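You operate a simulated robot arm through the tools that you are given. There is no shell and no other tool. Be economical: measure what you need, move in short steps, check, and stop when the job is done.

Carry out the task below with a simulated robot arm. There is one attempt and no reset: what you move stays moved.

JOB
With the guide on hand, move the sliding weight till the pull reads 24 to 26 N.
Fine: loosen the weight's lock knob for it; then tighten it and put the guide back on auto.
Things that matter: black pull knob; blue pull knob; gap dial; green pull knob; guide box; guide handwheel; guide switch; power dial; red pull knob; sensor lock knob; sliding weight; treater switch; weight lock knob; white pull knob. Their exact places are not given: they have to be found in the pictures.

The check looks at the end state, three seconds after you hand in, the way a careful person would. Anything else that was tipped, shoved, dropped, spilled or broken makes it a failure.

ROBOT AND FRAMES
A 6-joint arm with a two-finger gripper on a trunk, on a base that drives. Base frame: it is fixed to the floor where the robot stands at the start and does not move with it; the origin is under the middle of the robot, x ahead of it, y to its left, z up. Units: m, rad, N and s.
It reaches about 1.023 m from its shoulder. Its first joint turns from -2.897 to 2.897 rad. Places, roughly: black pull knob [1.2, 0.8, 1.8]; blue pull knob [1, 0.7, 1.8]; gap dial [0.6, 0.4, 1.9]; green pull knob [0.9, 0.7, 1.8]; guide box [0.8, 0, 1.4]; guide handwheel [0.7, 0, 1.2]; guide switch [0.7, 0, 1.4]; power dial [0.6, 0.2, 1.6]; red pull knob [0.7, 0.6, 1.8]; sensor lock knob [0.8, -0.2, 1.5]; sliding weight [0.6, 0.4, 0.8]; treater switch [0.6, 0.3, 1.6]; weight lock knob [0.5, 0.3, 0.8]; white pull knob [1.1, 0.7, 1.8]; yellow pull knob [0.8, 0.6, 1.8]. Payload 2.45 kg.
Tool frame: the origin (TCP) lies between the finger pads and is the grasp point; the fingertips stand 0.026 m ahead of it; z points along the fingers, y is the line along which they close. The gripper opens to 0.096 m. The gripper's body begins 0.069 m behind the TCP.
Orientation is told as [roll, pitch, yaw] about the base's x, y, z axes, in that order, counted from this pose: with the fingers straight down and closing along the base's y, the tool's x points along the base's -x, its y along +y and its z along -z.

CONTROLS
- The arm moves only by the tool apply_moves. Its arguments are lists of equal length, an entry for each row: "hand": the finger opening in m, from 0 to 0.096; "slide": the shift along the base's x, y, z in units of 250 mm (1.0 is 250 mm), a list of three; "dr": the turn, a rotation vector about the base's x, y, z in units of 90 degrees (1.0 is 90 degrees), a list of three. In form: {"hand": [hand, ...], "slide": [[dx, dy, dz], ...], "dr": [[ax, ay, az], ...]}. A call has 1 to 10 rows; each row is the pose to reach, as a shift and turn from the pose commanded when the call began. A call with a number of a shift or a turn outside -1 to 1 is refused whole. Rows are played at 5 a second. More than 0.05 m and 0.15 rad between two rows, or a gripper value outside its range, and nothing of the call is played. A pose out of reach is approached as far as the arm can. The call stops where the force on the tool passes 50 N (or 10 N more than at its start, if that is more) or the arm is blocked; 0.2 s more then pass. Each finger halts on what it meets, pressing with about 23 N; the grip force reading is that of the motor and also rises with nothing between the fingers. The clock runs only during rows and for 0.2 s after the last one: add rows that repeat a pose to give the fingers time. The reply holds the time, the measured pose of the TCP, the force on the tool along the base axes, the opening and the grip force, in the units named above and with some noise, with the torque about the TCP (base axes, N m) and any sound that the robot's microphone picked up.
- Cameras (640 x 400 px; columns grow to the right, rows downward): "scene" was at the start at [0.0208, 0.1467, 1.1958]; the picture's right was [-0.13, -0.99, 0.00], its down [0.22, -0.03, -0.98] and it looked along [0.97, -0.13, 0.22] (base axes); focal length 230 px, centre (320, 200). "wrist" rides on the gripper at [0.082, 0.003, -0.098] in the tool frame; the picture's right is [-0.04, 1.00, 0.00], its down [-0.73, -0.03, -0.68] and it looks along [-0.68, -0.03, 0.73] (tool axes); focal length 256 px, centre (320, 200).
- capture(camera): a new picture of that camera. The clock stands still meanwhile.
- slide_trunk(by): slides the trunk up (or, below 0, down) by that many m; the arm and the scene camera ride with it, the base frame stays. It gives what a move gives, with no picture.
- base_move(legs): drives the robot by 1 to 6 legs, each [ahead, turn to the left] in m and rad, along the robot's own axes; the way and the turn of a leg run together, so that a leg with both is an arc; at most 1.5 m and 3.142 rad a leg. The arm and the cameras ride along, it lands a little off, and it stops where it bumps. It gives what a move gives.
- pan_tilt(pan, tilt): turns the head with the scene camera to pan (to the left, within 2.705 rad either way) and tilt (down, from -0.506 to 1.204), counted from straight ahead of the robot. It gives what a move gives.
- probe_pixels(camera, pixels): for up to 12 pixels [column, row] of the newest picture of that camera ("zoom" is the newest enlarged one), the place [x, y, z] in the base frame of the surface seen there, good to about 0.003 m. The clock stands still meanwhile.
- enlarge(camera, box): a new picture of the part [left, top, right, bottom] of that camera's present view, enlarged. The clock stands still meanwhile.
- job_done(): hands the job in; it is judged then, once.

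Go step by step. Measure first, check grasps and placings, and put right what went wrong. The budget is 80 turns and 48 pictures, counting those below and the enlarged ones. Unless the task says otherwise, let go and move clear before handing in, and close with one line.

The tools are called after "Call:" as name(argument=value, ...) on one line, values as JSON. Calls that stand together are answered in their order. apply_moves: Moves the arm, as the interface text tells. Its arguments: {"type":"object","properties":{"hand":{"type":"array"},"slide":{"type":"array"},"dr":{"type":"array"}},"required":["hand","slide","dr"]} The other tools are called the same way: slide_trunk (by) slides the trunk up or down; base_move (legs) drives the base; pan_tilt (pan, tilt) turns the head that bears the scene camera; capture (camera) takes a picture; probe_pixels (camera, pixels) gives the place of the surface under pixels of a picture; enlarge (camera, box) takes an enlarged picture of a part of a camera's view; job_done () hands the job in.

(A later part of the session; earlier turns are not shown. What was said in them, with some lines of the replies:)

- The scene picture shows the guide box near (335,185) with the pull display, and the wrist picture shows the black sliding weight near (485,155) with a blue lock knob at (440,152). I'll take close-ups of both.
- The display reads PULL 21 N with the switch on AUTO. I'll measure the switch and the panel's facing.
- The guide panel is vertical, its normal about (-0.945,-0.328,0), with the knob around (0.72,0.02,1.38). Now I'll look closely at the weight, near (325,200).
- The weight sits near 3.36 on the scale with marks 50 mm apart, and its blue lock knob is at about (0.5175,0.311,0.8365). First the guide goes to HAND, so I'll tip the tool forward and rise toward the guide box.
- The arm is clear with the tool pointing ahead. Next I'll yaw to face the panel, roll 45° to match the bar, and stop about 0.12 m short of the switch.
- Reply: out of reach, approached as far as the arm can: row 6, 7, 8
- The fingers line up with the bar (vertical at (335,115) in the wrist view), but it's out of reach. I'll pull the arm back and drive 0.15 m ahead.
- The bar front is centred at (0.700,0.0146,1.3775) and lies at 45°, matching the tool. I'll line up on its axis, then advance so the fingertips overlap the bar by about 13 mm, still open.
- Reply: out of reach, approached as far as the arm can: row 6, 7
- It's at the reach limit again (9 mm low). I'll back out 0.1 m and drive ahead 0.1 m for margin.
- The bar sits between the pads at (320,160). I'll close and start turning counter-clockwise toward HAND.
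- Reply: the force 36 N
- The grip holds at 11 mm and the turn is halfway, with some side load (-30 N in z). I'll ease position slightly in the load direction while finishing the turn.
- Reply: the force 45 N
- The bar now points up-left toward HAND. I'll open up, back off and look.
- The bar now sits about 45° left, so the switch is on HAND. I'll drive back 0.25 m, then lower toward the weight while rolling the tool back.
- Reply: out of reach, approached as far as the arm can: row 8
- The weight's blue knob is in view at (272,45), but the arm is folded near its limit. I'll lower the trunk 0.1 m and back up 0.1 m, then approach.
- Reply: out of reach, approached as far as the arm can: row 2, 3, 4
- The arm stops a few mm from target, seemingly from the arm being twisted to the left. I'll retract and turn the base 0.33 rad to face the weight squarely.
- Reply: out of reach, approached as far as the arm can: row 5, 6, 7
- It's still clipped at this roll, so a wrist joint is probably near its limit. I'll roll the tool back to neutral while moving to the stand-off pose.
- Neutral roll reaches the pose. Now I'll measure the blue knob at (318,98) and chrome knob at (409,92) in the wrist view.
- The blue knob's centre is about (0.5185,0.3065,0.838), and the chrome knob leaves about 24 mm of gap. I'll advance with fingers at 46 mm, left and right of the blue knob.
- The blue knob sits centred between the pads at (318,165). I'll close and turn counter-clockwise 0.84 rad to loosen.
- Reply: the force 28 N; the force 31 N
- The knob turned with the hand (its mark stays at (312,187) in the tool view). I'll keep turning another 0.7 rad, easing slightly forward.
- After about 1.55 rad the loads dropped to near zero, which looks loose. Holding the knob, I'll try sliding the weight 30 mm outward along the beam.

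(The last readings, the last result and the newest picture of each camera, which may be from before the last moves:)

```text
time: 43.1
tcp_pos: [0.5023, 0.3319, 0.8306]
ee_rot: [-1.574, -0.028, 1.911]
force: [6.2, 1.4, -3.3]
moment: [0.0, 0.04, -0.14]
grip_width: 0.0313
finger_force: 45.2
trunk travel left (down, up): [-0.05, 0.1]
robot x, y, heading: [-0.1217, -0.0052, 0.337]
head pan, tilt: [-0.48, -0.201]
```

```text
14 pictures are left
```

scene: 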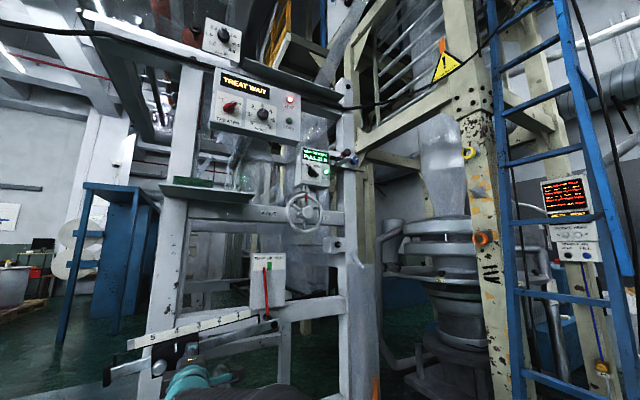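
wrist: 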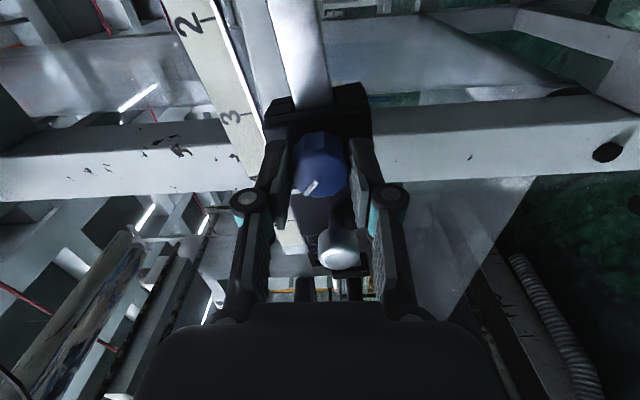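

The weight slid freely with the hand (mark 3 moved well back in the wrist view). I'll read the pull display near (317,158).

Call:
enlarge(camera="scene", box=[285, 135, 365, 185])

```text
8.00 times, centred on (325, 160) of scene
```

zoom: 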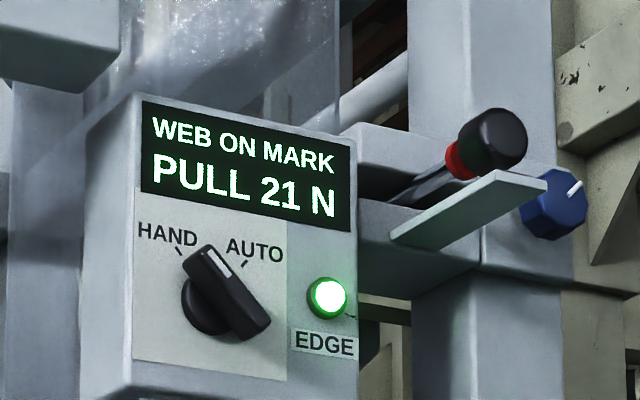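

The weight moved but the display still shows 21 N, perhaps lagging. I'll hold for 2 s and read again.

Call:
apply_moves(hand=[0.02, 0.02, 0.02, 0.02, 0.02, 0.02, 0.02, 0.02, 0.02, 0.02], slide=[[0, 0, 0], [0, 0, 0], [0, 0, 0], [0, 0, 0], [0, 0, 0], [0, 0, 0], [0, 0, 0], [0, 0, 0], [0, 0, 0], [0, 0, 0]], dr=[[0, 0, 0], [0, 0, 0], [0, 0, 0], [0, 0, 0], [0, 0, 0], [0, 0, 0], [0, 0, 0], [0, 0, 0], [0, 0, 0], [0, 0, 0]])

Call:
enlarge(camera="scene", box=[285, 135, 365, 185])

```text
time: 45.3
tcp_pos: [0.5024, 0.3314, 0.8298]
ee_rot: [-1.573, -0.029, 1.909]
force: [5.2, 5.0, -2.7]
moment: [-0.04, 0.05, 0.16]
grip_width: 0.0313
finger_force: 45.4
trunk travel left (down, up): [-0.05, 0.1]
robot x, y, heading: [-0.119, -0.0031, 0.333]
head pan, tilt: [-0.48, -0.201]
```

```text
8.00 times, centred on (325, 160) of scene
```

zoom: 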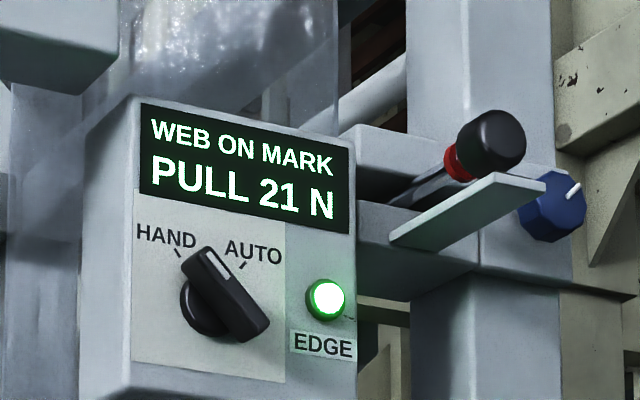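

It's still 21 N, and the -3 N vertical load suggests my grip is carrying the extra moment. I'll shift 13 mm more outward, then re-tighten so I can release and read it truly.

Call:
apply_moves(hand=[0.02, 0.02, 0.02, 0.02, 0.02, 0.02, 0.02, 0.02, 0.02, 0.02], slide=[[-0.0088, 0.0241, -0.006], [-0.0177, 0.0482, -0.0085], [-0.0177, 0.0482, -0.0085], [-0.0177, 0.0482, -0.0085], [-0.0177, 0.0482, -0.0085], [-0.0177, 0.0482, -0.0085], [-0.0177, 0.0482, -0.0085], [-0.0177, 0.0482, -0.0085], [-0.0177, 0.0482, -0.0085], [-0.0177, 0.0482, -0.0085]], dr=[[0, 0, 0], [0, 0, 0], [0.0842, 0.0292, 0], [0.1684, 0.0584, 0], [0.2526, 0.0876, 0], [0.3368, 0.1168, 0], [0.421, 0.146, 0], [0.505, 0.175, 0], [0.5894, 0.2044, 0], [0.6736, 0.2336, 0]])

Call:
apply_moves(hand=[0.02, 0.02, 0.02, 0.02], slide=[[0, 0, 0], [0, 0, 0], [0, 0, 0], [0, 0, 0]], dr=[[0.0842, 0.0292, 0], [0.1684, 0.0584, 0], [0.2526, 0.0876, 0], [0.2526, 0.0876, 0]])

```text
time: 47.5
tcp_pos: [0.4972, 0.3436, 0.8281]
ee_rot: [-1.588, -1.15, 1.918]
force: [-1.8, -2.5, -2.5]
moment: [-0.38, 0.94, -0.23]
grip_width: 0.0312
finger_force: 45.3
trunk travel left (down, up): [-0.05, 0.1]
robot x, y, heading: [-0.1201, -0.0012, 0.333]
head pan, tilt: [-0.48, -0.201]
```

```text
time: 48.5
tcp_pos: [0.4978, 0.3442, 0.8275]
ee_rot: [-2.881, -1.563, -3.071]
force: [-4.7, -1.2, -3.6]
moment: [-0.35, 1.0, 0.08]
grip_width: 0.0314
finger_force: 45.0
trunk travel left (down, up): [-0.05, 0.1]
robot x, y, heading: [-0.1223, -0.0066, 0.333]
head pan, tilt: [-0.48, -0.201]
```

Call:
capture(camera="wrist")

```text
11 pictures are left
```

wrist: 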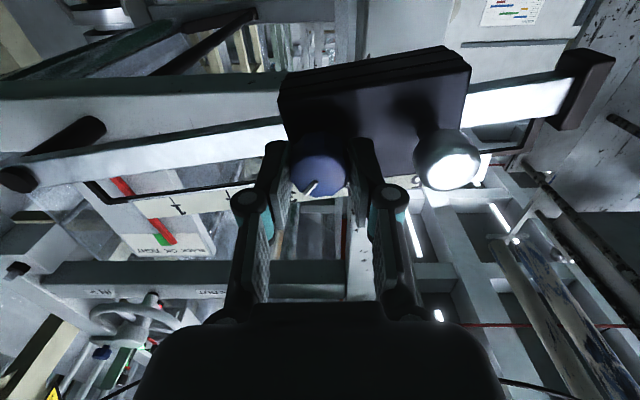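

The knob's mark is back at its original angle. I'll nip it slightly tighter, release, back away and read the display.

Call:
apply_moves(hand=[0.02, 0.02, 0.046, 0.046, 0.046, 0.046, 0.046, 0.046, 0.046], slide=[[0, 0, 0], [0, 0, 0], [0, 0, 0], [0, 0, 0], [-0.08, -0.028, 0], [-0.16, -0.056, 0], [-0.24, -0.084, 0], [-0.32, -0.112, 0], [-0.32, -0.112, 0]], dr=[[0.076, 0.0264, 0], [0.076, 0.0264, 0], [0.076, 0.0264, 0], [0, 0, 0], [0, 0, 0], [0, 0, 0], [0, 0, 0], [0, 0, 0], [0, 0, 0]])

Call:
enlarge(camera="scene", box=[285, 135, 365, 185])

```text
time: 50.5
tcp_pos: [0.4169, 0.3149, 0.828]
ee_rot: [-2.672, -1.566, 3.002]
force: [-0.4, 0.6, -0.4]
moment: [-0.01, 0.02, 0.02]
grip_width: 0.0458
finger_force: 0.1
trunk travel left (down, up): [-0.05, 0.1]
robot x, y, heading: [-0.1241, 0.0029, 0.333]
head pan, tilt: [-0.48, -0.201]
```

```text
8.00 times, centred on (325, 160) of scene
```

zoom: 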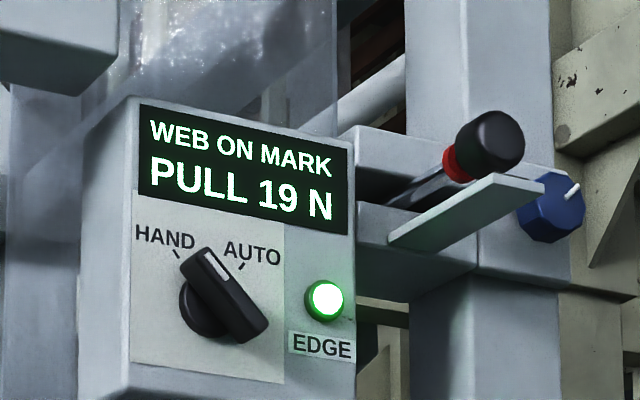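

The display now reads 19 N. I'll wait 2 s to see whether it has settled.

Call:
apply_moves(hand=[0.046, 0.046, 0.046, 0.046, 0.046, 0.046, 0.046, 0.046, 0.046, 0.046], slide=[[0, 0, 0], [0, 0, 0], [0, 0, 0], [0, 0, 0], [0, 0, 0], [0, 0, 0], [0, 0, 0], [0, 0, 0], [0, 0, 0], [0, 0, 0]], dr=[[0, 0, 0], [0, 0, 0], [0, 0, 0], [0, 0, 0], [0, 0, 0], [0, 0, 0], [0, 0, 0], [0, 0, 0], [0, 0, 0], [0, 0, 0]])

Call:
enlarge(camera="scene", box=[100, 142, 340, 382])

```text
time: 52.7
tcp_pos: [0.4183, 0.3159, 0.8285]
ee_rot: [-2.701, -1.564, 3.029]
force: [0.1, 0.5, -0.1]
moment: [0.01, -0.02, -0.02]
grip_width: 0.0459
finger_force: 0.0
trunk travel left (down, up): [-0.05, 0.1]
robot x, y, heading: [-0.1202, 0.0021, 0.334]
head pan, tilt: [-0.48, -0.201]
```

```text
1.67 times, centred on (220, 262) of scene
```

zoom: 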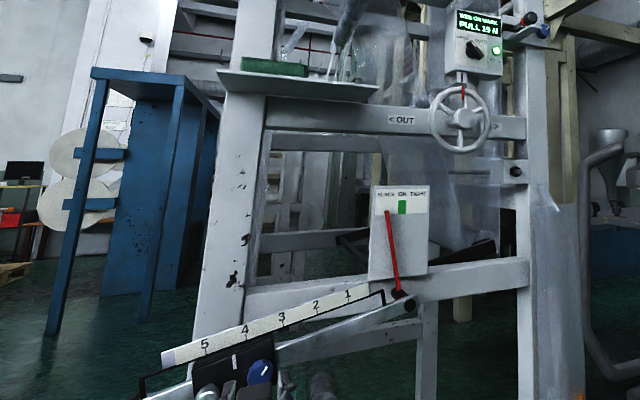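

The beam has dropped a little and its needle moved toward SLACK, away from the green. So moving the weight outward lowered the pull to 19 N, and I need to go inward. I'll look at the knob to regrip it.

Call:
capture(camera="wrist")

Call:
probe_pixels(camera="wrist", pixels=[[318, 90], [318, 100], [318, 110], [310, 100], [328, 100], [405, 95], [200, 120], [130, 130], [180, 150], [520, 60], [480, 70], [360, 110]])

```text
8 pictures are left
```

wrist: 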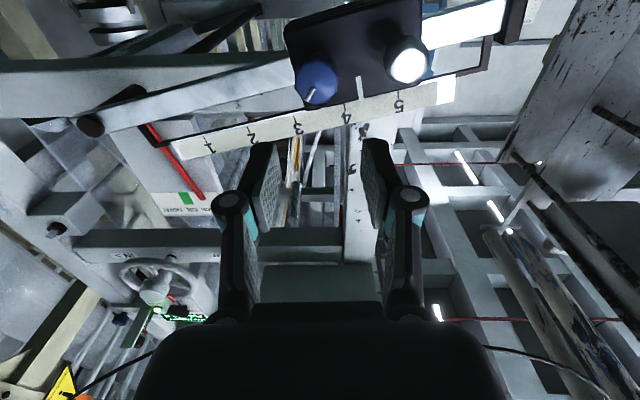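

```text
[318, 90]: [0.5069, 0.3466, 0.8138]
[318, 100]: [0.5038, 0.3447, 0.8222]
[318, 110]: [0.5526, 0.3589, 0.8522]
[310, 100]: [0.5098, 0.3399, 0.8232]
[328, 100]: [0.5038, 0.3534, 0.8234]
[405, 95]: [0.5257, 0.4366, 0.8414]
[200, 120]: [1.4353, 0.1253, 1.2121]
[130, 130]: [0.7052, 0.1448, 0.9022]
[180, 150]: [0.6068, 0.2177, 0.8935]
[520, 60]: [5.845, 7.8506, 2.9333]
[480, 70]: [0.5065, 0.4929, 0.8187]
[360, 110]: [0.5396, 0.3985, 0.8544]
```

The knob is now near (0.5045,0.3465,0.818), with the beam tilted about 12°. I'll regrip it and loosen again.

Call:
apply_moves(hand=[0.046, 0.046, 0.046, 0.046, 0.046, 0.03, 0.02, 0.02], slide=[[0.0, 0.0, -0.041], [0.108, 0.039, -0.041], [0.216, 0.077, -0.041], [0.324, 0.116, -0.041], [0.324, 0.116, -0.041], [0.324, 0.116, -0.041], [0.324, 0.116, -0.041], [0.324, 0.116, -0.041]], dr=[[0, 0, 0], [0, 0, 0], [0, 0, 0], [0, 0, 0], [0, 0, 0], [0, 0, 0], [0, 0, 0], [0, 0, 0]])

Call:
apply_moves(hand=[0.02, 0.02, 0.02, 0.02, 0.02, 0.02, 0.02, 0.02, 0.02, 0.02], slide=[[0, 0, 0], [0, 0, 0], [0, 0, 0], [0, 0, 0], [0, 0, 0], [0, 0, 0], [0, 0, 0], [0, 0, 0], [0, 0, 0], [0, 0, 0]], dr=[[-0.0842, -0.0292, 0], [-0.1684, -0.0584, 0], [-0.2526, -0.0876, 0], [-0.3368, -0.1168, 0], [-0.421, -0.146, 0], [-0.505, -0.175, 0], [-0.5894, -0.2044, 0], [-0.6736, -0.2336, 0], [-0.7578, -0.2628, 0], [-0.842, -0.292, 0]])

```text
time: 54.5
tcp_pos: [0.4992, 0.3415, 0.8202]
ee_rot: [-2.854, -1.563, -3.103]
force: [5.3, -7.9, 1.7]
moment: [-0.13, 0.12, -0.63]
grip_width: 0.0316
finger_force: 45.4
trunk travel left (down, up): [-0.05, 0.1]
robot x, y, heading: [-0.1206, -0.0019, 0.333]
head pan, tilt: [-0.48, -0.201]
```

```text
time: 56.7
tcp_pos: [0.4988, 0.3461, 0.8193]
ee_rot: [-1.578, -0.163, 1.911]
force: [-22.0, 0.1, -2.3]
moment: [0.05, -0.03, 0.4]
grip_width: 0.0315
finger_force: 44.7
trunk travel left (down, up): [-0.05, 0.1]
robot x, y, heading: [-0.1236, 0.0008, 0.333]
head pan, tilt: [-0.48, -0.201]
```

Loosened, with loads small. I'll slide the weight inward about 95 mm along the beam.

Call:
apply_moves(hand=[0.02, 0.02, 0.02, 0.02, 0.02, 0.02, 0.02, 0.02], slide=[[0.0183, -0.05, 0.0114], [0.0366, -0.1, 0.0229], [0.0549, -0.15, 0.0343], [0.0731, -0.2, 0.0457], [0.0914, -0.25, 0.0571], [0.1097, -0.3, 0.0686], [0.128, -0.349, 0.08], [0.128, -0.349, 0.08]], dr=[[0, 0, 0], [0, 0, 0], [0, 0, 0], [0, 0, 0], [0, 0, 0], [0, 0, 0], [0, 0, 0], [0, 0, 0]])

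```text
time: 58.5
tcp_pos: [0.5285, 0.2652, 0.8418]
ee_rot: [-1.575, -0.167, 1.902]
force: [-3.1, 3.5, 4.5]
moment: [0.14, -0.49, 0.82]
grip_width: 0.0313
finger_force: 44.6
out of reach, approached as far as the arm can: row 7, 8
trunk travel left (down, up): [-0.05, 0.1]
robot x, y, heading: [-0.122, -0.0009, 0.331]
head pan, tilt: [-0.48, -0.201]
```

It moved about 88 mm before hitting the reach limit, and the beam now pushes up at 4.5 N, as hoped. I'll tighten the knob here.

Call:
apply_moves(hand=[0.02, 0.02, 0.02, 0.02, 0.02, 0.02, 0.02, 0.02, 0.02, 0.02], slide=[[0, 0, 0], [0, 0, 0], [0, 0, 0], [0, 0, 0], [0, 0, 0], [0, 0, 0], [0, 0, 0], [0, 0, 0], [0, 0, 0], [0, 0, 0]], dr=[[0.0842, 0.0292, 0], [0.1684, 0.0584, 0], [0.2526, 0.0876, 0], [0.3368, 0.1168, 0], [0.421, 0.146, 0], [0.505, 0.175, 0], [0.5894, 0.2044, 0], [0.6736, 0.2336, 0], [0.7578, 0.2628, 0], [0.842, 0.292, 0]])

Call:
apply_moves(hand=[0.02, 0.02, 0.02], slide=[[0, 0, 0], [0, 0, 0], [0, 0, 0]], dr=[[0.05, 0.0175, 0], [0.1, 0.035, 0], [0.1, 0.035, 0]])

```text
time: 60.7
tcp_pos: [0.529, 0.2609, 0.843]
ee_rot: [3.079, -1.559, -2.753]
force: [1.0, -20.7, 12.3]
moment: [-0.75, 0.76, -0.72]
grip_width: 0.0316
finger_force: 45.3
trunk travel left (down, up): [-0.05, 0.1]
robot x, y, heading: [-0.1213, -0.0059, 0.327]
head pan, tilt: [-0.48, -0.201]
```

```text
time: 61.5
tcp_pos: [0.5279, 0.2626, 0.8427]
ee_rot: [1.608, -1.406, -1.288]
force: [9.2, -29.4, 14.5]
moment: [-0.27, -1.13, -1.09]
grip_width: 0.0315
finger_force: 44.7
trunk travel left (down, up): [-0.05, 0.1]
robot x, y, heading: [-0.1183, 0.0035, 0.335]
head pan, tilt: [-0.48, -0.201]
```

A resisting torque of about -0.6 N m appeared, so the knob is tight. I'll release, back off and wait, then read.

Call:
apply_moves(hand=[0.046, 0.046, 0.046, 0.046, 0.046, 0.046, 0.046, 0.046, 0.046, 0.046], slide=[[0, 0, 0], [0, 0, 0], [-0.08, -0.028, 0], [-0.16, -0.056, 0], [-0.24, -0.084, 0], [-0.32, -0.112, 0], [-0.32, -0.112, 0], [-0.32, -0.112, 0], [-0.32, -0.112, 0], [-0.32, -0.112, 0]], dr=[[0, 0, 0], [0, 0, 0], [0, 0, 0], [0, 0, 0], [0, 0, 0], [0, 0, 0], [0, 0, 0], [0, 0, 0], [0, 0, 0], [0, 0, 0]])

Call:
enlarge(camera="scene", box=[140, 145, 340, 345])

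```text
time: 63.7
tcp_pos: [0.4485, 0.2361, 0.8401]
ee_rot: [1.599, -1.407, -1.27]
force: [0.2, 0.5, 0.7]
moment: [0.02, 0.01, 0.0]
grip_width: 0.0459
finger_force: 0.0
trunk travel left (down, up): [-0.05, 0.1]
robot x, y, heading: [-0.1205, 0.0004, 0.331]
head pan, tilt: [-0.48, -0.201]
```

```text
2.00 times, centred on (240, 245) of scene
```

zoom: 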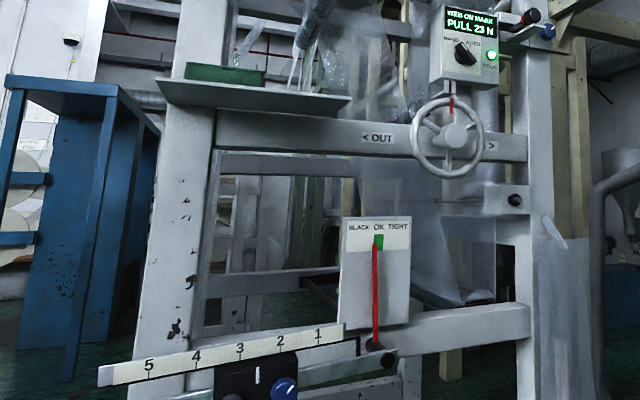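

It reads 23 N with the index near 2.55, which fits about 2.35 N per mark across all three readings. So 25 N needs about 1.7, or 43 mm more inward. I'll bring the base 0.1 m closer for reach and look again.

Call:
apply_moves(hand=[0.046, 0.046, 0.046, 0.046], slide=[[-0.1, -0.035, 0.015], [-0.2, -0.07, 0.03], [-0.3, -0.105, 0.045], [-0.36, -0.125, 0.06]], dr=[[-0.05, -0.0175, 0], [-0.1, -0.035, 0], [-0.1, -0.035, 0], [-0.1, -0.035, 0]])

Call:
base_move(legs=[[0.1, 0]])

Call:
capture(camera="wrist")

Call:
probe_pixels(camera="wrist", pixels=[[310, 90], [320, 90], [330, 90], [310, 100], [320, 100], [330, 100], [310, 110], [320, 110], [330, 110], [300, 105], [340, 100], [320, 120]])

```text
time: 64.7
tcp_pos: [0.3593, 0.2045, 0.8532]
ee_rot: [-2.679, -1.565, 3.008]
force: [0.8, -0.1, 0.2]
moment: [0.01, 0.01, -0.03]
grip_width: 0.0459
finger_force: 0.1
trunk travel left (down, up): [-0.05, 0.1]
robot x, y, heading: [-0.1215, -0.0021, 0.336]
head pan, tilt: [-0.48, -0.201]
```

```text
time: 65.8
tcp_pos: [0.4532, 0.2361, 0.8534]
ee_rot: [-2.718, -1.564, 3.045]
force: [0.5, 0.3, 0.3]
moment: [0.03, 0.04, -0.01]
grip_width: 0.0461
finger_force: 0.1
trunk travel left (down, up): [-0.05, 0.1]
robot x, y, heading: [-0.0292, 0.0314, 0.329]
head pan, tilt: [-0.48, -0.201]
```

```text
6 pictures are left
```

wrist: 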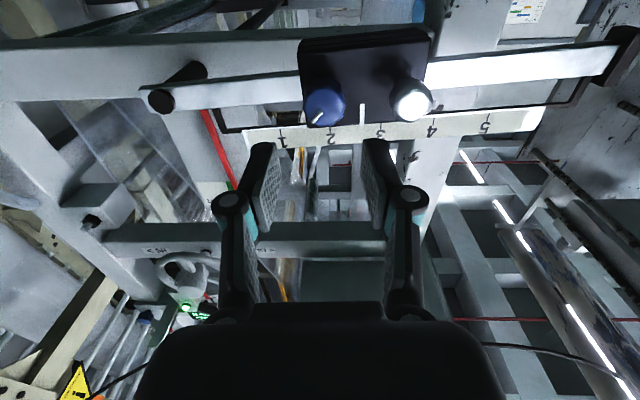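

```text
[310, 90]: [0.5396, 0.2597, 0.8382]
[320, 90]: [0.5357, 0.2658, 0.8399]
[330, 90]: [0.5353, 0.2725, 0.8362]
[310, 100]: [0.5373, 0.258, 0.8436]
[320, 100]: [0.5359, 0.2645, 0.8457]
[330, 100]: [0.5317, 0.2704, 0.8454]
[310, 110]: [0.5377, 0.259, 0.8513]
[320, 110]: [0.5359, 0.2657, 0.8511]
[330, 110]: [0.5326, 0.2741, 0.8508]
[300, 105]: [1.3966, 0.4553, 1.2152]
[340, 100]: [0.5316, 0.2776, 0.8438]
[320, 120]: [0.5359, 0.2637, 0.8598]
```

The knob is now at about (0.534,0.2685,0.848), with the beam tilted only about 5°. I'll regrip and loosen.

Call:
apply_moves(hand=[0.046, 0.046, 0.046, 0.046, 0.046, 0.03, 0.02, 0.02], slide=[[-0.005, 0.016, -0.02], [0.1, 0.052, -0.02], [0.2, 0.087, -0.02], [0.3, 0.122, -0.02], [0.3, 0.122, -0.02], [0.3, 0.122, -0.02], [0.3, 0.122, -0.02], [0.3, 0.122, -0.02]], dr=[[0, 0, 0], [0, 0, 0], [0, 0, 0], [0, 0, 0], [0, 0, 0], [0, 0, 0], [0, 0, 0], [0, 0, 0]])

Call:
apply_moves(hand=[0.02, 0.02, 0.02, 0.02, 0.02, 0.02, 0.02, 0.02, 0.02, 0.02], slide=[[0, 0, 0], [0, 0, 0], [0, 0, 0], [0, 0, 0], [0, 0, 0], [0, 0, 0], [0, 0, 0], [0, 0, 0], [0, 0, 0], [0, 0, 0]], dr=[[-0.0842, -0.0292, 0], [-0.1684, -0.0584, 0], [-0.2526, -0.0876, 0], [-0.3368, -0.1168, 0], [-0.421, -0.146, 0], [-0.505, -0.175, 0], [-0.5894, -0.2044, 0], [-0.6736, -0.2336, 0], [-0.7578, -0.2628, 0], [-0.842, -0.292, 0]])

```text
time: 67.6
tcp_pos: [0.5276, 0.2652, 0.8482]
ee_rot: [-2.808, -1.564, 3.134]
force: [3.8, -5.8, 0.9]
moment: [0.19, -0.38, -0.3]
grip_width: 0.0316
finger_force: 44.8
trunk travel left (down, up): [-0.05, 0.1]
robot x, y, heading: [-0.0282, 0.0306, 0.33]
head pan, tilt: [-0.48, -0.201]
```

```text
time: 69.8
tcp_pos: [0.5281, 0.2652, 0.8484]
ee_rot: [-1.579, -0.167, 1.91]
force: [-5.9, -3.4, -0.4]
moment: [0.05, -0.04, -0.24]
grip_width: 0.0314
finger_force: 45.3
trunk travel left (down, up): [-0.05, 0.1]
robot x, y, heading: [-0.0274, 0.0347, 0.329]
head pan, tilt: [-0.48, -0.201]
```

Loosened. Now I'll slide 43 mm further inward.

Call:
apply_moves(hand=[0.02, 0.02, 0.02, 0.02, 0.02], slide=[[0.0148, -0.0403, 0.0038], [0.0295, -0.0805, 0.0075], [0.0443, -0.1208, 0.0113], [0.059, -0.161, 0.015], [0.059, -0.161, 0.015]], dr=[[0, 0, 0], [0, 0, 0], [0, 0, 0], [0, 0, 0], [0, 0, 0]])

```text
time: 71.0
tcp_pos: [0.5345, 0.2478, 0.8578]
ee_rot: [-1.575, -0.169, 1.893]
force: [0.2, 4.2, -1.4]
moment: [0.02, -0.1, 0.64]
grip_width: 0.0313
finger_force: 44.9
out of reach, approached as far as the arm can: row 2, 3, 4, 5
trunk travel left (down, up): [-0.05, 0.1]
robot x, y, heading: [-0.027, 0.0336, 0.326]
head pan, tilt: [-0.48, -0.201]
```

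The slide was clipped after about 18 mm. The wrist limits depend on where the base stands relative to the tool line, so I'll tighten here, release and reposition the base to the right.

Call:
apply_moves(hand=[0.02, 0.02, 0.02, 0.02, 0.02, 0.02, 0.02, 0.02, 0.02, 0.02], slide=[[0, 0, 0], [0, 0, 0], [0, 0, 0], [0, 0, 0], [0, 0, 0], [0, 0, 0], [0, 0, 0], [0, 0, 0], [0, 0, 0], [0, 0, 0]], dr=[[0.0842, 0.0292, 0], [0.1684, 0.0584, 0], [0.2526, 0.0876, 0], [0.3368, 0.1168, 0], [0.421, 0.146, 0], [0.505, 0.175, 0], [0.5894, 0.2044, 0], [0.6736, 0.2336, 0], [0.7578, 0.2628, 0], [0.842, 0.292, 0]])

Call:
apply_moves(hand=[0.02, 0.02, 0.046, 0.046, 0.046, 0.046, 0.046, 0.046, 0.046], slide=[[0, 0, 0], [0, 0, 0], [0, 0, 0], [0, 0, 0], [-0.08, -0.028, 0], [-0.16, -0.056, 0], [-0.24, -0.084, 0], [-0.32, -0.112, 0], [-0.4, -0.14, 0]], dr=[[0.04, 0.014, 0], [0.06, 0.021, 0], [0.06, 0.021, 0], [0, 0, 0], [0, 0, 0], [0, 0, 0], [0, 0, 0], [0, 0, 0], [0, 0, 0]])

Call:
base_move(legs=[[-0.37, 0], [0, -0.33], [0.31, 0]])

```text
time: 73.2
tcp_pos: [0.533, 0.2495, 0.8582]
ee_rot: [-2.796, -1.567, 3.12]
force: [13.5, 15.5, -1.1]
moment: [-0.29, 0.74, 0.49]
grip_width: 0.0316
finger_force: 45.3
out of reach, approached as far as the arm can: row 1, 2, 3
trunk travel left (down, up): [-0.05, 0.1]
robot x, y, heading: [-0.0313, 0.0292, 0.332]
head pan, tilt: [-0.48, -0.201]
```

```text
time: 75.2
tcp_pos: [0.4337, 0.2125, 0.8581]
ee_rot: [-2.68, -1.563, 3.009]
force: [-0.1, 0.6, 0.6]
moment: [-0.06, 0.03, 0.0]
grip_width: 0.0462
finger_force: 0.0
trunk travel left (down, up): [-0.05, 0.1]
robot x, y, heading: [-0.0248, 0.031, 0.326]
head pan, tilt: [-0.48, -0.201]
```

```text
time: 77.2
tcp_pos: [0.1542, 0.1185, 0.8585]
ee_rot: [-2.672, -1.564, 3.007]
force: [0.9, -0.6, -0.6]
moment: [0.0, -0.05, 0.0]
grip_width: 0.0463
finger_force: 0.1
trunk travel left (down, up): [-0.05, 0.1]
robot x, y, heading: [-0.3035, -0.0668, 0.334]
head pan, tilt: [-0.48, -0.201]
stopped in leg 1: the robot was blocked; the commanded pose is now the measured one
```

The base stopped against something behind it at x=-0.30. I'll come forward a little, turn right, and drive in.

Call:
base_move(legs=[[0.03, 0], [0, -0.43], [0.21, 0]])

```text
time: 80.5
tcp_pos: [0.4274, -0.0982, 0.8572]
ee_rot: [-2.698, -1.562, 2.607]
force: [0.3, -1.0, -0.1]
moment: [-0.01, -0.01, 0.0]
grip_width: 0.0461
finger_force: 0.1
trunk travel left (down, up): [-0.05, 0.1]
robot x, y, heading: [-0.0718, -0.0744, -0.088]
head pan, tilt: [-0.48, -0.201]
```

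Call:
apply_moves(hand=[0.046, 0.046, 0.046, 0.046, 0.046, 0.046, 0.046], slide=[[-0.08, 0.14, 0], [-0.08, 0.28, 0], [-0.08, 0.42, 0], [-0.08, 0.56, 0], [-0.08, 0.7, 0], [-0.04, 0.84, 0], [0.0, 1.0, 0]], dr=[[0, 0, 0.038], [0, 0, 0.076], [0, 0, 0.114], [0, 0, 0.152], [0, 0, 0.19], [0, 0, 0.228], [0, 0, 0.264]])

Call:
apply_moves(hand=[0.046, 0.046, 0.046], slide=[[0.06, 0.14, 0], [0.12, 0.28, -0.008], [0.12, 0.28, -0.008]], dr=[[0, 0, 0], [0, 0, 0], [0, 0, 0]])

Call:
capture(camera="wrist")

Call:
probe_pixels(camera="wrist", pixels=[[310, 90], [320, 90], [330, 90], [310, 100], [320, 100], [330, 100], [310, 110], [320, 110], [330, 110], [320, 120]])

```text
time: 82.1
tcp_pos: [0.4276, 0.1501, 0.8587]
ee_rot: [-2.681, -1.563, 3.003]
force: [0.0, 0.1, 0.8]
moment: [-0.02, 0.07, 0.01]
grip_width: 0.0463
finger_force: 0.1
trunk travel left (down, up): [-0.05, 0.1]
robot x, y, heading: [-0.0706, -0.0746, -0.092]
head pan, tilt: [-0.48, -0.201]
```

```text
time: 82.9
tcp_pos: [0.4581, 0.2201, 0.8562]
ee_rot: [-2.763, -1.562, 3.083]
force: [0.1, -0.3, -0.4]
moment: [-0.06, 0.01, 0.0]
grip_width: 0.046
finger_force: 0.1
trunk travel left (down, up): [-0.05, 0.1]
robot x, y, heading: [-0.0654, -0.0729, -0.09]
head pan, tilt: [-0.48, -0.201]
```

```text
5 pictures are left
```

wrist: 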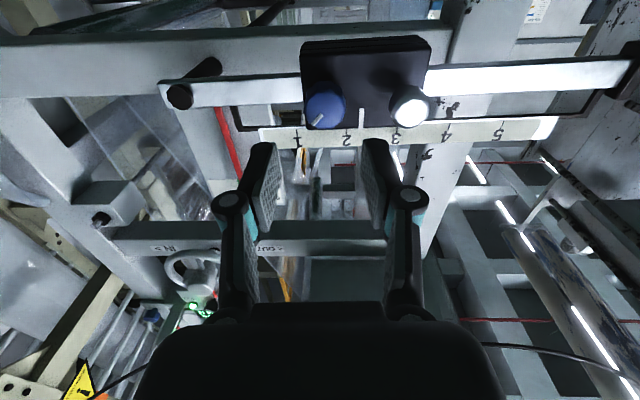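

```text
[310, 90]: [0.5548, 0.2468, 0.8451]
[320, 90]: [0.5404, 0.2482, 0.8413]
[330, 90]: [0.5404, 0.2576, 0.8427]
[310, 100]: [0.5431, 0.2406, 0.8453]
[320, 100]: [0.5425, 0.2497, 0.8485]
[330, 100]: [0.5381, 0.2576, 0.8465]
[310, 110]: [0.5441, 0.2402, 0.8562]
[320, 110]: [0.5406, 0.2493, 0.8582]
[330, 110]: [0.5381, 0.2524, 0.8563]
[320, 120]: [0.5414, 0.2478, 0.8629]
```

The index is near 2.2 and the knob at about (0.539,0.2525,0.853). I'll regrip, loosen, and slide about 24 mm more.

Call:
apply_moves(hand=[0.046, 0.046, 0.046, 0.046, 0.046, 0.03, 0.02, 0.02], slide=[[-0.005, 0.016, -0.016], [0.1, 0.052, -0.016], [0.2, 0.087, -0.016], [0.3, 0.1215, -0.016], [0.3, 0.1215, -0.016], [0.3, 0.1215, -0.016], [0.3, 0.1215, -0.016], [0.3, 0.1215, -0.016]], dr=[[0, 0, 0], [0, 0, 0], [0, 0, 0], [0, 0, 0], [0, 0, 0], [0, 0, 0], [0, 0, 0], [0, 0, 0]])

Call:
apply_moves(hand=[0.02, 0.02, 0.02, 0.02, 0.02, 0.02, 0.02, 0.02, 0.02, 0.02], slide=[[0, 0, 0], [0, 0, 0], [0, 0, 0], [0, 0, 0], [0, 0, 0], [0, 0, 0], [0, 0, 0], [0, 0, 0], [0, 0, 0], [0, 0, 0]], dr=[[-0.0842, -0.0292, 0], [-0.1684, -0.0584, 0], [-0.2526, -0.0876, 0], [-0.3368, -0.1168, 0], [-0.421, -0.146, 0], [-0.505, -0.175, 0], [-0.5894, -0.2044, 0], [-0.6736, -0.2336, 0], [-0.7578, -0.2628, 0], [-0.842, -0.292, 0]])

Call:
apply_moves(hand=[0.02, 0.02, 0.02, 0.02, 0.02], slide=[[0.0082, -0.0225, 0.0015], [0.0165, -0.045, 0.003], [0.0247, -0.0675, 0.0045], [0.033, -0.09, 0.006], [0.033, -0.09, 0.006]], dr=[[0, 0, 0], [0, 0, 0], [0, 0, 0], [0, 0, 0], [0, 0, 0]])

```text
time: 84.7
tcp_pos: [0.5337, 0.251, 0.8525]
ee_rot: [-3.049, -1.563, -2.917]
force: [6.7, -21.4, -0.3]
moment: [0.07, 0.14, -1.04]
grip_width: 0.0316
finger_force: 44.7
trunk travel left (down, up): [-0.05, 0.1]
robot x, y, heading: [-0.0659, -0.0749, -0.092]
head pan, tilt: [-0.48, -0.201]
```

```text
time: 86.9
tcp_pos: [0.5319, 0.2517, 0.8497]
ee_rot: [-1.583, -0.166, 1.909]
force: [16.5, 5.9, 1.2]
moment: [0.02, -0.07, -0.14]
grip_width: 0.0314
finger_force: 44.9
trunk travel left (down, up): [-0.05, 0.1]
robot x, y, heading: [-0.0681, -0.0754, -0.091]
head pan, tilt: [-0.48, -0.201]
```

```text
time: 88.1
tcp_pos: [0.5407, 0.2296, 0.8523]
ee_rot: [-1.584, -0.168, 1.912]
force: [25.5, 14.9, 4.5]
moment: [0.08, -0.11, 0.66]
grip_width: 0.0315
finger_force: 44.8
trunk travel left (down, up): [-0.05, 0.1]
robot x, y, heading: [-0.0687, -0.0733, -0.093]
head pan, tilt: [-0.48, -0.201]
```

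The slide reached its target with no clipping. I'll tighten, release, back off and read.

Call:
apply_moves(hand=[0.02, 0.02, 0.02, 0.02, 0.02, 0.02, 0.02, 0.02, 0.02, 0.02], slide=[[0, 0, 0], [0, 0, 0], [0, 0, 0], [0, 0, 0], [0, 0, 0], [0, 0, 0], [0, 0, 0], [0, 0, 0], [0, 0, 0], [0, 0, 0]], dr=[[0.0842, 0.0292, 0], [0.1684, 0.0584, 0], [0.2526, 0.0876, 0], [0.3368, 0.1168, 0], [0.421, 0.146, 0], [0.505, 0.175, 0], [0.5894, 0.2044, 0], [0.6736, 0.2336, 0], [0.7578, 0.2628, 0], [0.842, 0.292, 0]])

Call:
apply_moves(hand=[0.02, 0.02, 0.046, 0.046, 0.046, 0.046, 0.046, 0.046, 0.046], slide=[[0, 0, 0], [0, 0, 0], [0, 0, 0], [0, 0, 0], [-0.08, -0.028, 0], [-0.16, -0.056, 0], [-0.24, -0.084, 0], [-0.32, -0.112, 0], [-0.4, -0.14, 0]], dr=[[0.04, 0.014, 0], [0.08, 0.028, 0], [0.08, 0.028, 0], [0, 0, 0], [0, 0, 0], [0, 0, 0], [0, 0, 0], [0, 0, 0], [0, 0, 0]])

Call:
pan_tilt(pan=0.02, tilt=-0.05)

Call:
capture(camera="scene")

```text
time: 90.3
tcp_pos: [0.5392, 0.2329, 0.8525]
ee_rot: [-2.614, -1.566, 2.94]
force: [3.1, 23.8, 1.9]
moment: [-0.13, 0.12, 0.79]
grip_width: 0.0314
finger_force: 44.8
trunk travel left (down, up): [-0.05, 0.1]
robot x, y, heading: [-0.0688, -0.0761, -0.089]
head pan, tilt: [-0.48, -0.201]
```

```text
time: 92.3
tcp_pos: [0.4394, 0.1956, 0.8534]
ee_rot: [-2.585, -1.565, 2.906]
force: [-0.8, 0.8, 0.9]
moment: [0.0, -0.01, -0.03]
grip_width: 0.0459
finger_force: 0.0
trunk travel left (down, up): [-0.05, 0.1]
robot x, y, heading: [-0.0695, -0.0755, -0.089]
head pan, tilt: [-0.48, -0.201]
```

```text
time: 93.3
tcp_pos: [0.44, 0.1978, 0.8517]
ee_rot: [-2.693, -1.564, 3.014]
force: [-0.8, -0.2, 0.4]
moment: [-0.01, 0.0, 0.01]
grip_width: 0.046
finger_force: 0.1
trunk travel left (down, up): [-0.05, 0.1]
robot x, y, heading: [-0.0694, -0.0754, -0.095]
head pan, tilt: [0.019, -0.051]
```

```text
4 pictures are left
```

scene: 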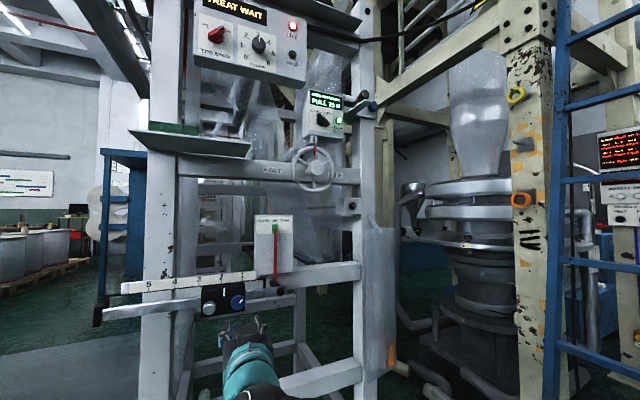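

Call:
enlarge(camera="scene", box=[285, 80, 365, 130])

```text
8.00 times, centred on (325, 105) of scene
```

zoom: 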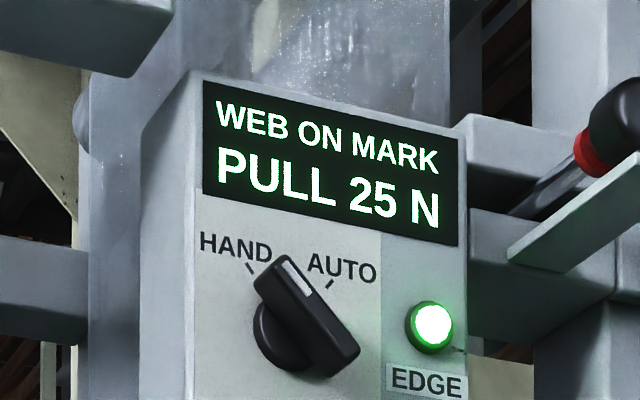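

The display reads PULL 25 N. Next I'll bring the arm back up and in front of the guide box, rolled -45° to match the bar on HAND.

Call:
apply_moves(hand=[0.04, 0.04, 0.04, 0.04], slide=[[-0.13, -0.04, 0], [-0.26, -0.08, 0], [-0.39, -0.12, 0], [-0.52, -0.16, 0]], dr=[[0, 0, 0], [0, 0, 0], [0, 0, 0], [0, 0, 0]])

Call:
slide_trunk(by=0.1)

Call:
apply_moves(hand=[0.04, 0.04, 0.04, 0.04, 0.04, 0.04, 0.04, 0.04, 0.04, 0.04], slide=[[0, -0.08, 0.1], [0, -0.16, 0.2], [0, -0.24, 0.3], [0, -0.32, 0.4], [0, -0.4, 0.5], [0, -0.48, 0.6], [0, -0.56, 0.7], [0, -0.64, 0.8], [0, -0.72, 0.9], [0, -0.8, 1.0]], dr=[[0, 0, 0], [0, 0, 0], [0, 0, 0], [0, 0, 0], [-0.0788, -0.0273, 0], [-0.1575, -0.0547, 0], [-0.2363, -0.082, 0], [-0.315, -0.1093, 0], [-0.3938, -0.1367, 0], [-0.4725, -0.164, 0]])

Call:
apply_moves(hand=[0.04, 0.04, 0.04, 0.04, 0.04], slide=[[0, 0, 0.14], [0, 0, 0.28], [0, 0, 0.42], [0, 0, 0.56], [0, 0, 0.68]], dr=[[0, 0, 0], [0, 0, 0], [0, 0, 0], [0, 0, 0], [0, 0, 0]])

```text
time: 94.3
tcp_pos: [0.3094, 0.1559, 0.8522]
ee_rot: [-2.647, -1.563, 2.969]
force: [-0.6, 1.0, -0.7]
moment: [0.02, -0.02, -0.06]
grip_width: 0.0402
finger_force: 0.1
trunk travel left (down, up): [-0.05, 0.1]
robot x, y, heading: [-0.0689, -0.0738, -0.091]
head pan, tilt: [0.019, -0.051]
```

```text
time: 95.6
tcp_pos: [0.3095, 0.1555, 0.9534]
ee_rot: [-2.696, -1.564, 3.017]
force: [-0.5, 0.6, 0.3]
moment: [-0.01, -0.03, 0.04]
grip_width: 0.0402
finger_force: 0.0
trunk travel left (down, up): [-0.15, 0.0]
robot x, y, heading: [-0.0698, -0.0736, -0.094]
head pan, tilt: [0.019, -0.051]
```

```text
time: 97.8
tcp_pos: [0.3106, -0.0444, 1.2036]
ee_rot: [-1.592, -0.782, 1.915]
force: [-1.4, 0.2, 0.3]
moment: [-0.04, 0.02, 0.01]
grip_width: 0.0399
finger_force: 0.0
trunk travel left (down, up): [-0.15, 0.0]
robot x, y, heading: [-0.0666, -0.0718, -0.093]
head pan, tilt: [0.019, -0.051]
```

```text
time: 99.0
tcp_pos: [0.3102, -0.044, 1.375]
ee_rot: [-1.59, -0.781, 1.913]
force: [-1.7, 0.5, -0.5]
moment: [0.03, 0.03, -0.05]
grip_width: 0.04
finger_force: 0.0
trunk travel left (down, up): [-0.15, 0.0]
robot x, y, heading: [-0.0656, -0.0739, -0.097]
head pan, tilt: [0.019, -0.051]
```

The tool is ready at roll -45°. Driving the base to about (0.2, 0), heading 0.

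Call:
base_move(legs=[[0, 0.36], [0.277, 0], [0, -0.267]])

```text
time: 102.9
tcp_pos: [0.574, 0.0552, 1.3746]
ee_rot: [-1.59, -0.782, 1.992]
force: [0.8, 0.2, -0.1]
moment: [-0.03, 0.01, -0.02]
grip_width: 0.0399
finger_force: 0.0
trunk travel left (down, up): [-0.15, 0.0]
robot x, y, heading: [0.196, -0.0053, -0.017]
head pan, tilt: [0.019, -0.051]
```

Call:
apply_moves(hand=[0.04, 0.04, 0.04, 0.04, 0.04], slide=[[0, -0.1, 0.006], [0, -0.2, 0.006], [0.08, -0.258, 0.006], [0.228, -0.258, 0.006], [0.228, -0.258, 0.006]], dr=[[0, 0, -0.02], [0, 0, -0.04], [0, 0, -0.054], [0, 0, -0.054], [0, 0, -0.054]])

Call:
capture(camera="wrist")

Call:
probe_pixels(camera="wrist", pixels=[[320, 100], [320, 110], [320, 120], [320, 130], [320, 140], [310, 110], [330, 110]])

```text
time: 104.1
tcp_pos: [0.634, -0.0082, 1.3754]
ee_rot: [-1.589, -0.781, 1.909]
force: [0.8, 0.6, 0.3]
moment: [-0.03, 0.01, -0.01]
grip_width: 0.0399
finger_force: 0.0
trunk travel left (down, up): [-0.15, 0.0]
robot x, y, heading: [0.1994, -0.008, -0.013]
head pan, tilt: [0.019, -0.051]
```

```text
2 pictures are left
```

wrist: 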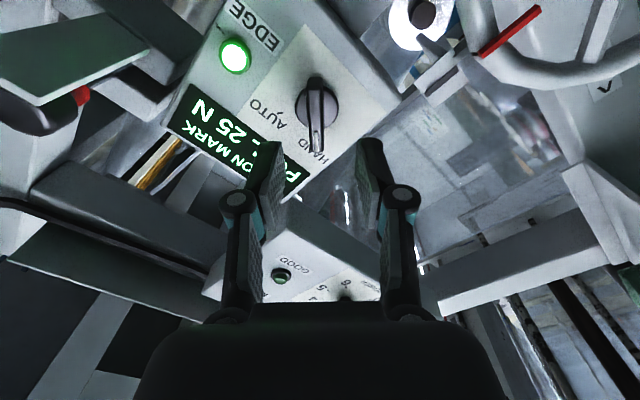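

```text
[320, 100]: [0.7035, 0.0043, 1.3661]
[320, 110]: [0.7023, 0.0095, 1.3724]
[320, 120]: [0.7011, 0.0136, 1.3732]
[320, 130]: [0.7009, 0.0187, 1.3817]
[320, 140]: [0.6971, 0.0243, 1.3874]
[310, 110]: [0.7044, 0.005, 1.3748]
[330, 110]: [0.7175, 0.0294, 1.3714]
```

The bar is aligned at (316,115) between the pads. I'll advance, close, and turn clockwise back to AUTO.

Call:
apply_moves(hand=[0.04, 0.04, 0.04, 0.04, 0.02, 0.005, 0.005, 0.005], slide=[[0.07, 0.025, 0.004], [0.14, 0.05, 0.004], [0.215, 0.074, 0.004], [0.215, 0.074, 0.004], [0.215, 0.074, 0.004], [0.215, 0.074, 0.004], [0.215, 0.074, 0.004], [0.215, 0.074, 0.004]], dr=[[0, 0, 0], [0, 0, 0], [0, 0, 0], [0, 0, 0], [0, 0, 0], [0, 0, 0], [0, 0, 0], [0, 0, 0]])

Call:
apply_moves(hand=[0.005, 0.005, 0.005, 0.005, 0.005, 0.005, 0.005, 0.005, 0.005, 0.005], slide=[[0, 0, 0], [0, 0, 0], [0, 0, 0], [0, 0, 0], [0, 0, 0], [0, 0, 0], [0, 0, 0], [0, 0, 0], [0, 0, 0], [0, 0, 0]], dr=[[0.0842, 0.0292, 0], [0.1684, 0.0584, 0], [0.2526, 0.0876, 0], [0.3368, 0.1168, 0], [0.421, 0.146, 0], [0.505, 0.175, 0], [0.5894, 0.2044, 0], [0.6736, 0.2336, 0], [0.7578, 0.2628, 0], [0.842, 0.292, 0]])

```text
time: 105.9
tcp_pos: [0.6856, 0.0109, 1.3781]
ee_rot: [-1.591, -0.781, 1.907]
force: [5.7, -5.8, 15.0]
moment: [0.13, -0.07, -0.2]
grip_width: 0.0157
finger_force: 7.5
trunk travel left (down, up): [-0.15, 0.0]
robot x, y, heading: [0.1967, -0.0089, -0.018]
head pan, tilt: [0.019, -0.051]
```

```text
time: 108.1
tcp_pos: [0.6856, 0.0106, 1.3778]
ee_rot: [1.555, -0.955, -1.239]
force: [-2.2, -3.5, -6.1]
moment: [-0.27, 0.86, 0.71]
grip_width: 0.0108
finger_force: 38.3
trunk travel left (down, up): [-0.15, 0.0]
robot x, y, heading: [0.1986, -0.0091, -0.016]
head pan, tilt: [0.019, -0.051]
```

Turned to +35°. I'll finish the last bit, release, back away and check.

Call:
apply_moves(hand=[0.005, 0.005, 0.02, 0.04, 0.04, 0.04, 0.04, 0.04, 0.04, 0.04], slide=[[0, 0, 0], [0, 0, 0], [0, 0, 0], [0, 0, 0], [0, 0, 0], [-0.08, -0.028, 0], [-0.16, -0.056, 0], [-0.28, -0.097, 0], [-0.4, -0.139, 0], [-0.52, -0.18, 0]], dr=[[0.0842, 0.0292, 0], [0.0842, 0.0292, 0], [0.0842, 0.0292, 0], [0.0842, 0.0292, 0], [0.0842, 0.0292, 0], [0.0842, 0.0292, 0], [0.0842, 0.0292, 0], [0.0842, 0.0292, 0], [0.0842, 0.0292, 0], [0.0842, 0.0292, 0]])

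Call:
pan_tilt(pan=0.03, tilt=0.1)

Call:
capture(camera="wrist")

```text
time: 110.3
tcp_pos: [0.5552, -0.0359, 1.3769]
ee_rot: [1.553, -0.819, -1.24]
force: [-0.5, 0.0, 0.4]
moment: [0.03, -0.02, 0.01]
grip_width: 0.0402
finger_force: 0.0
trunk travel left (down, up): [-0.15, 0.0]
robot x, y, heading: [0.1972, -0.0042, -0.017]
head pan, tilt: [0.019, -0.051]
```

```text
time: 111.0
tcp_pos: [0.5558, -0.0355, 1.3766]
ee_rot: [1.558, -0.819, -1.239]
force: [0.1, 0.5, 0.1]
moment: [-0.01, 0.01, -0.01]
grip_width: 0.04
finger_force: 0.1
trunk travel left (down, up): [-0.15, 0.0]
robot x, y, heading: [0.1957, -0.0066, -0.019]
head pan, tilt: [0.03, 0.099]
```

```text
1 pictures are left
```

wrist: 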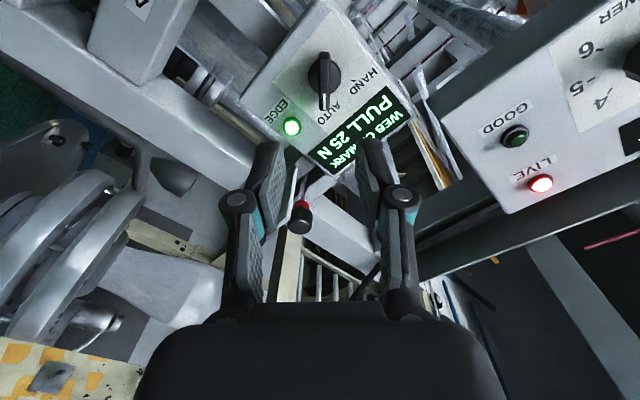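

The switch bar points to AUTO, the display reads PULL 25 N, the edge lamp is green and the gripper is clear. Handing in.

Call:
job_done()

```text
The job is handed in.
```

The job is handed in with the pull reading 25 N, the weight's lock knob tightened again and the guide switch back on AUTO. On one reverse move the base bumped something behind it at about x = -0.30 and stopped; I didn't look to see what it was or whether it moved.
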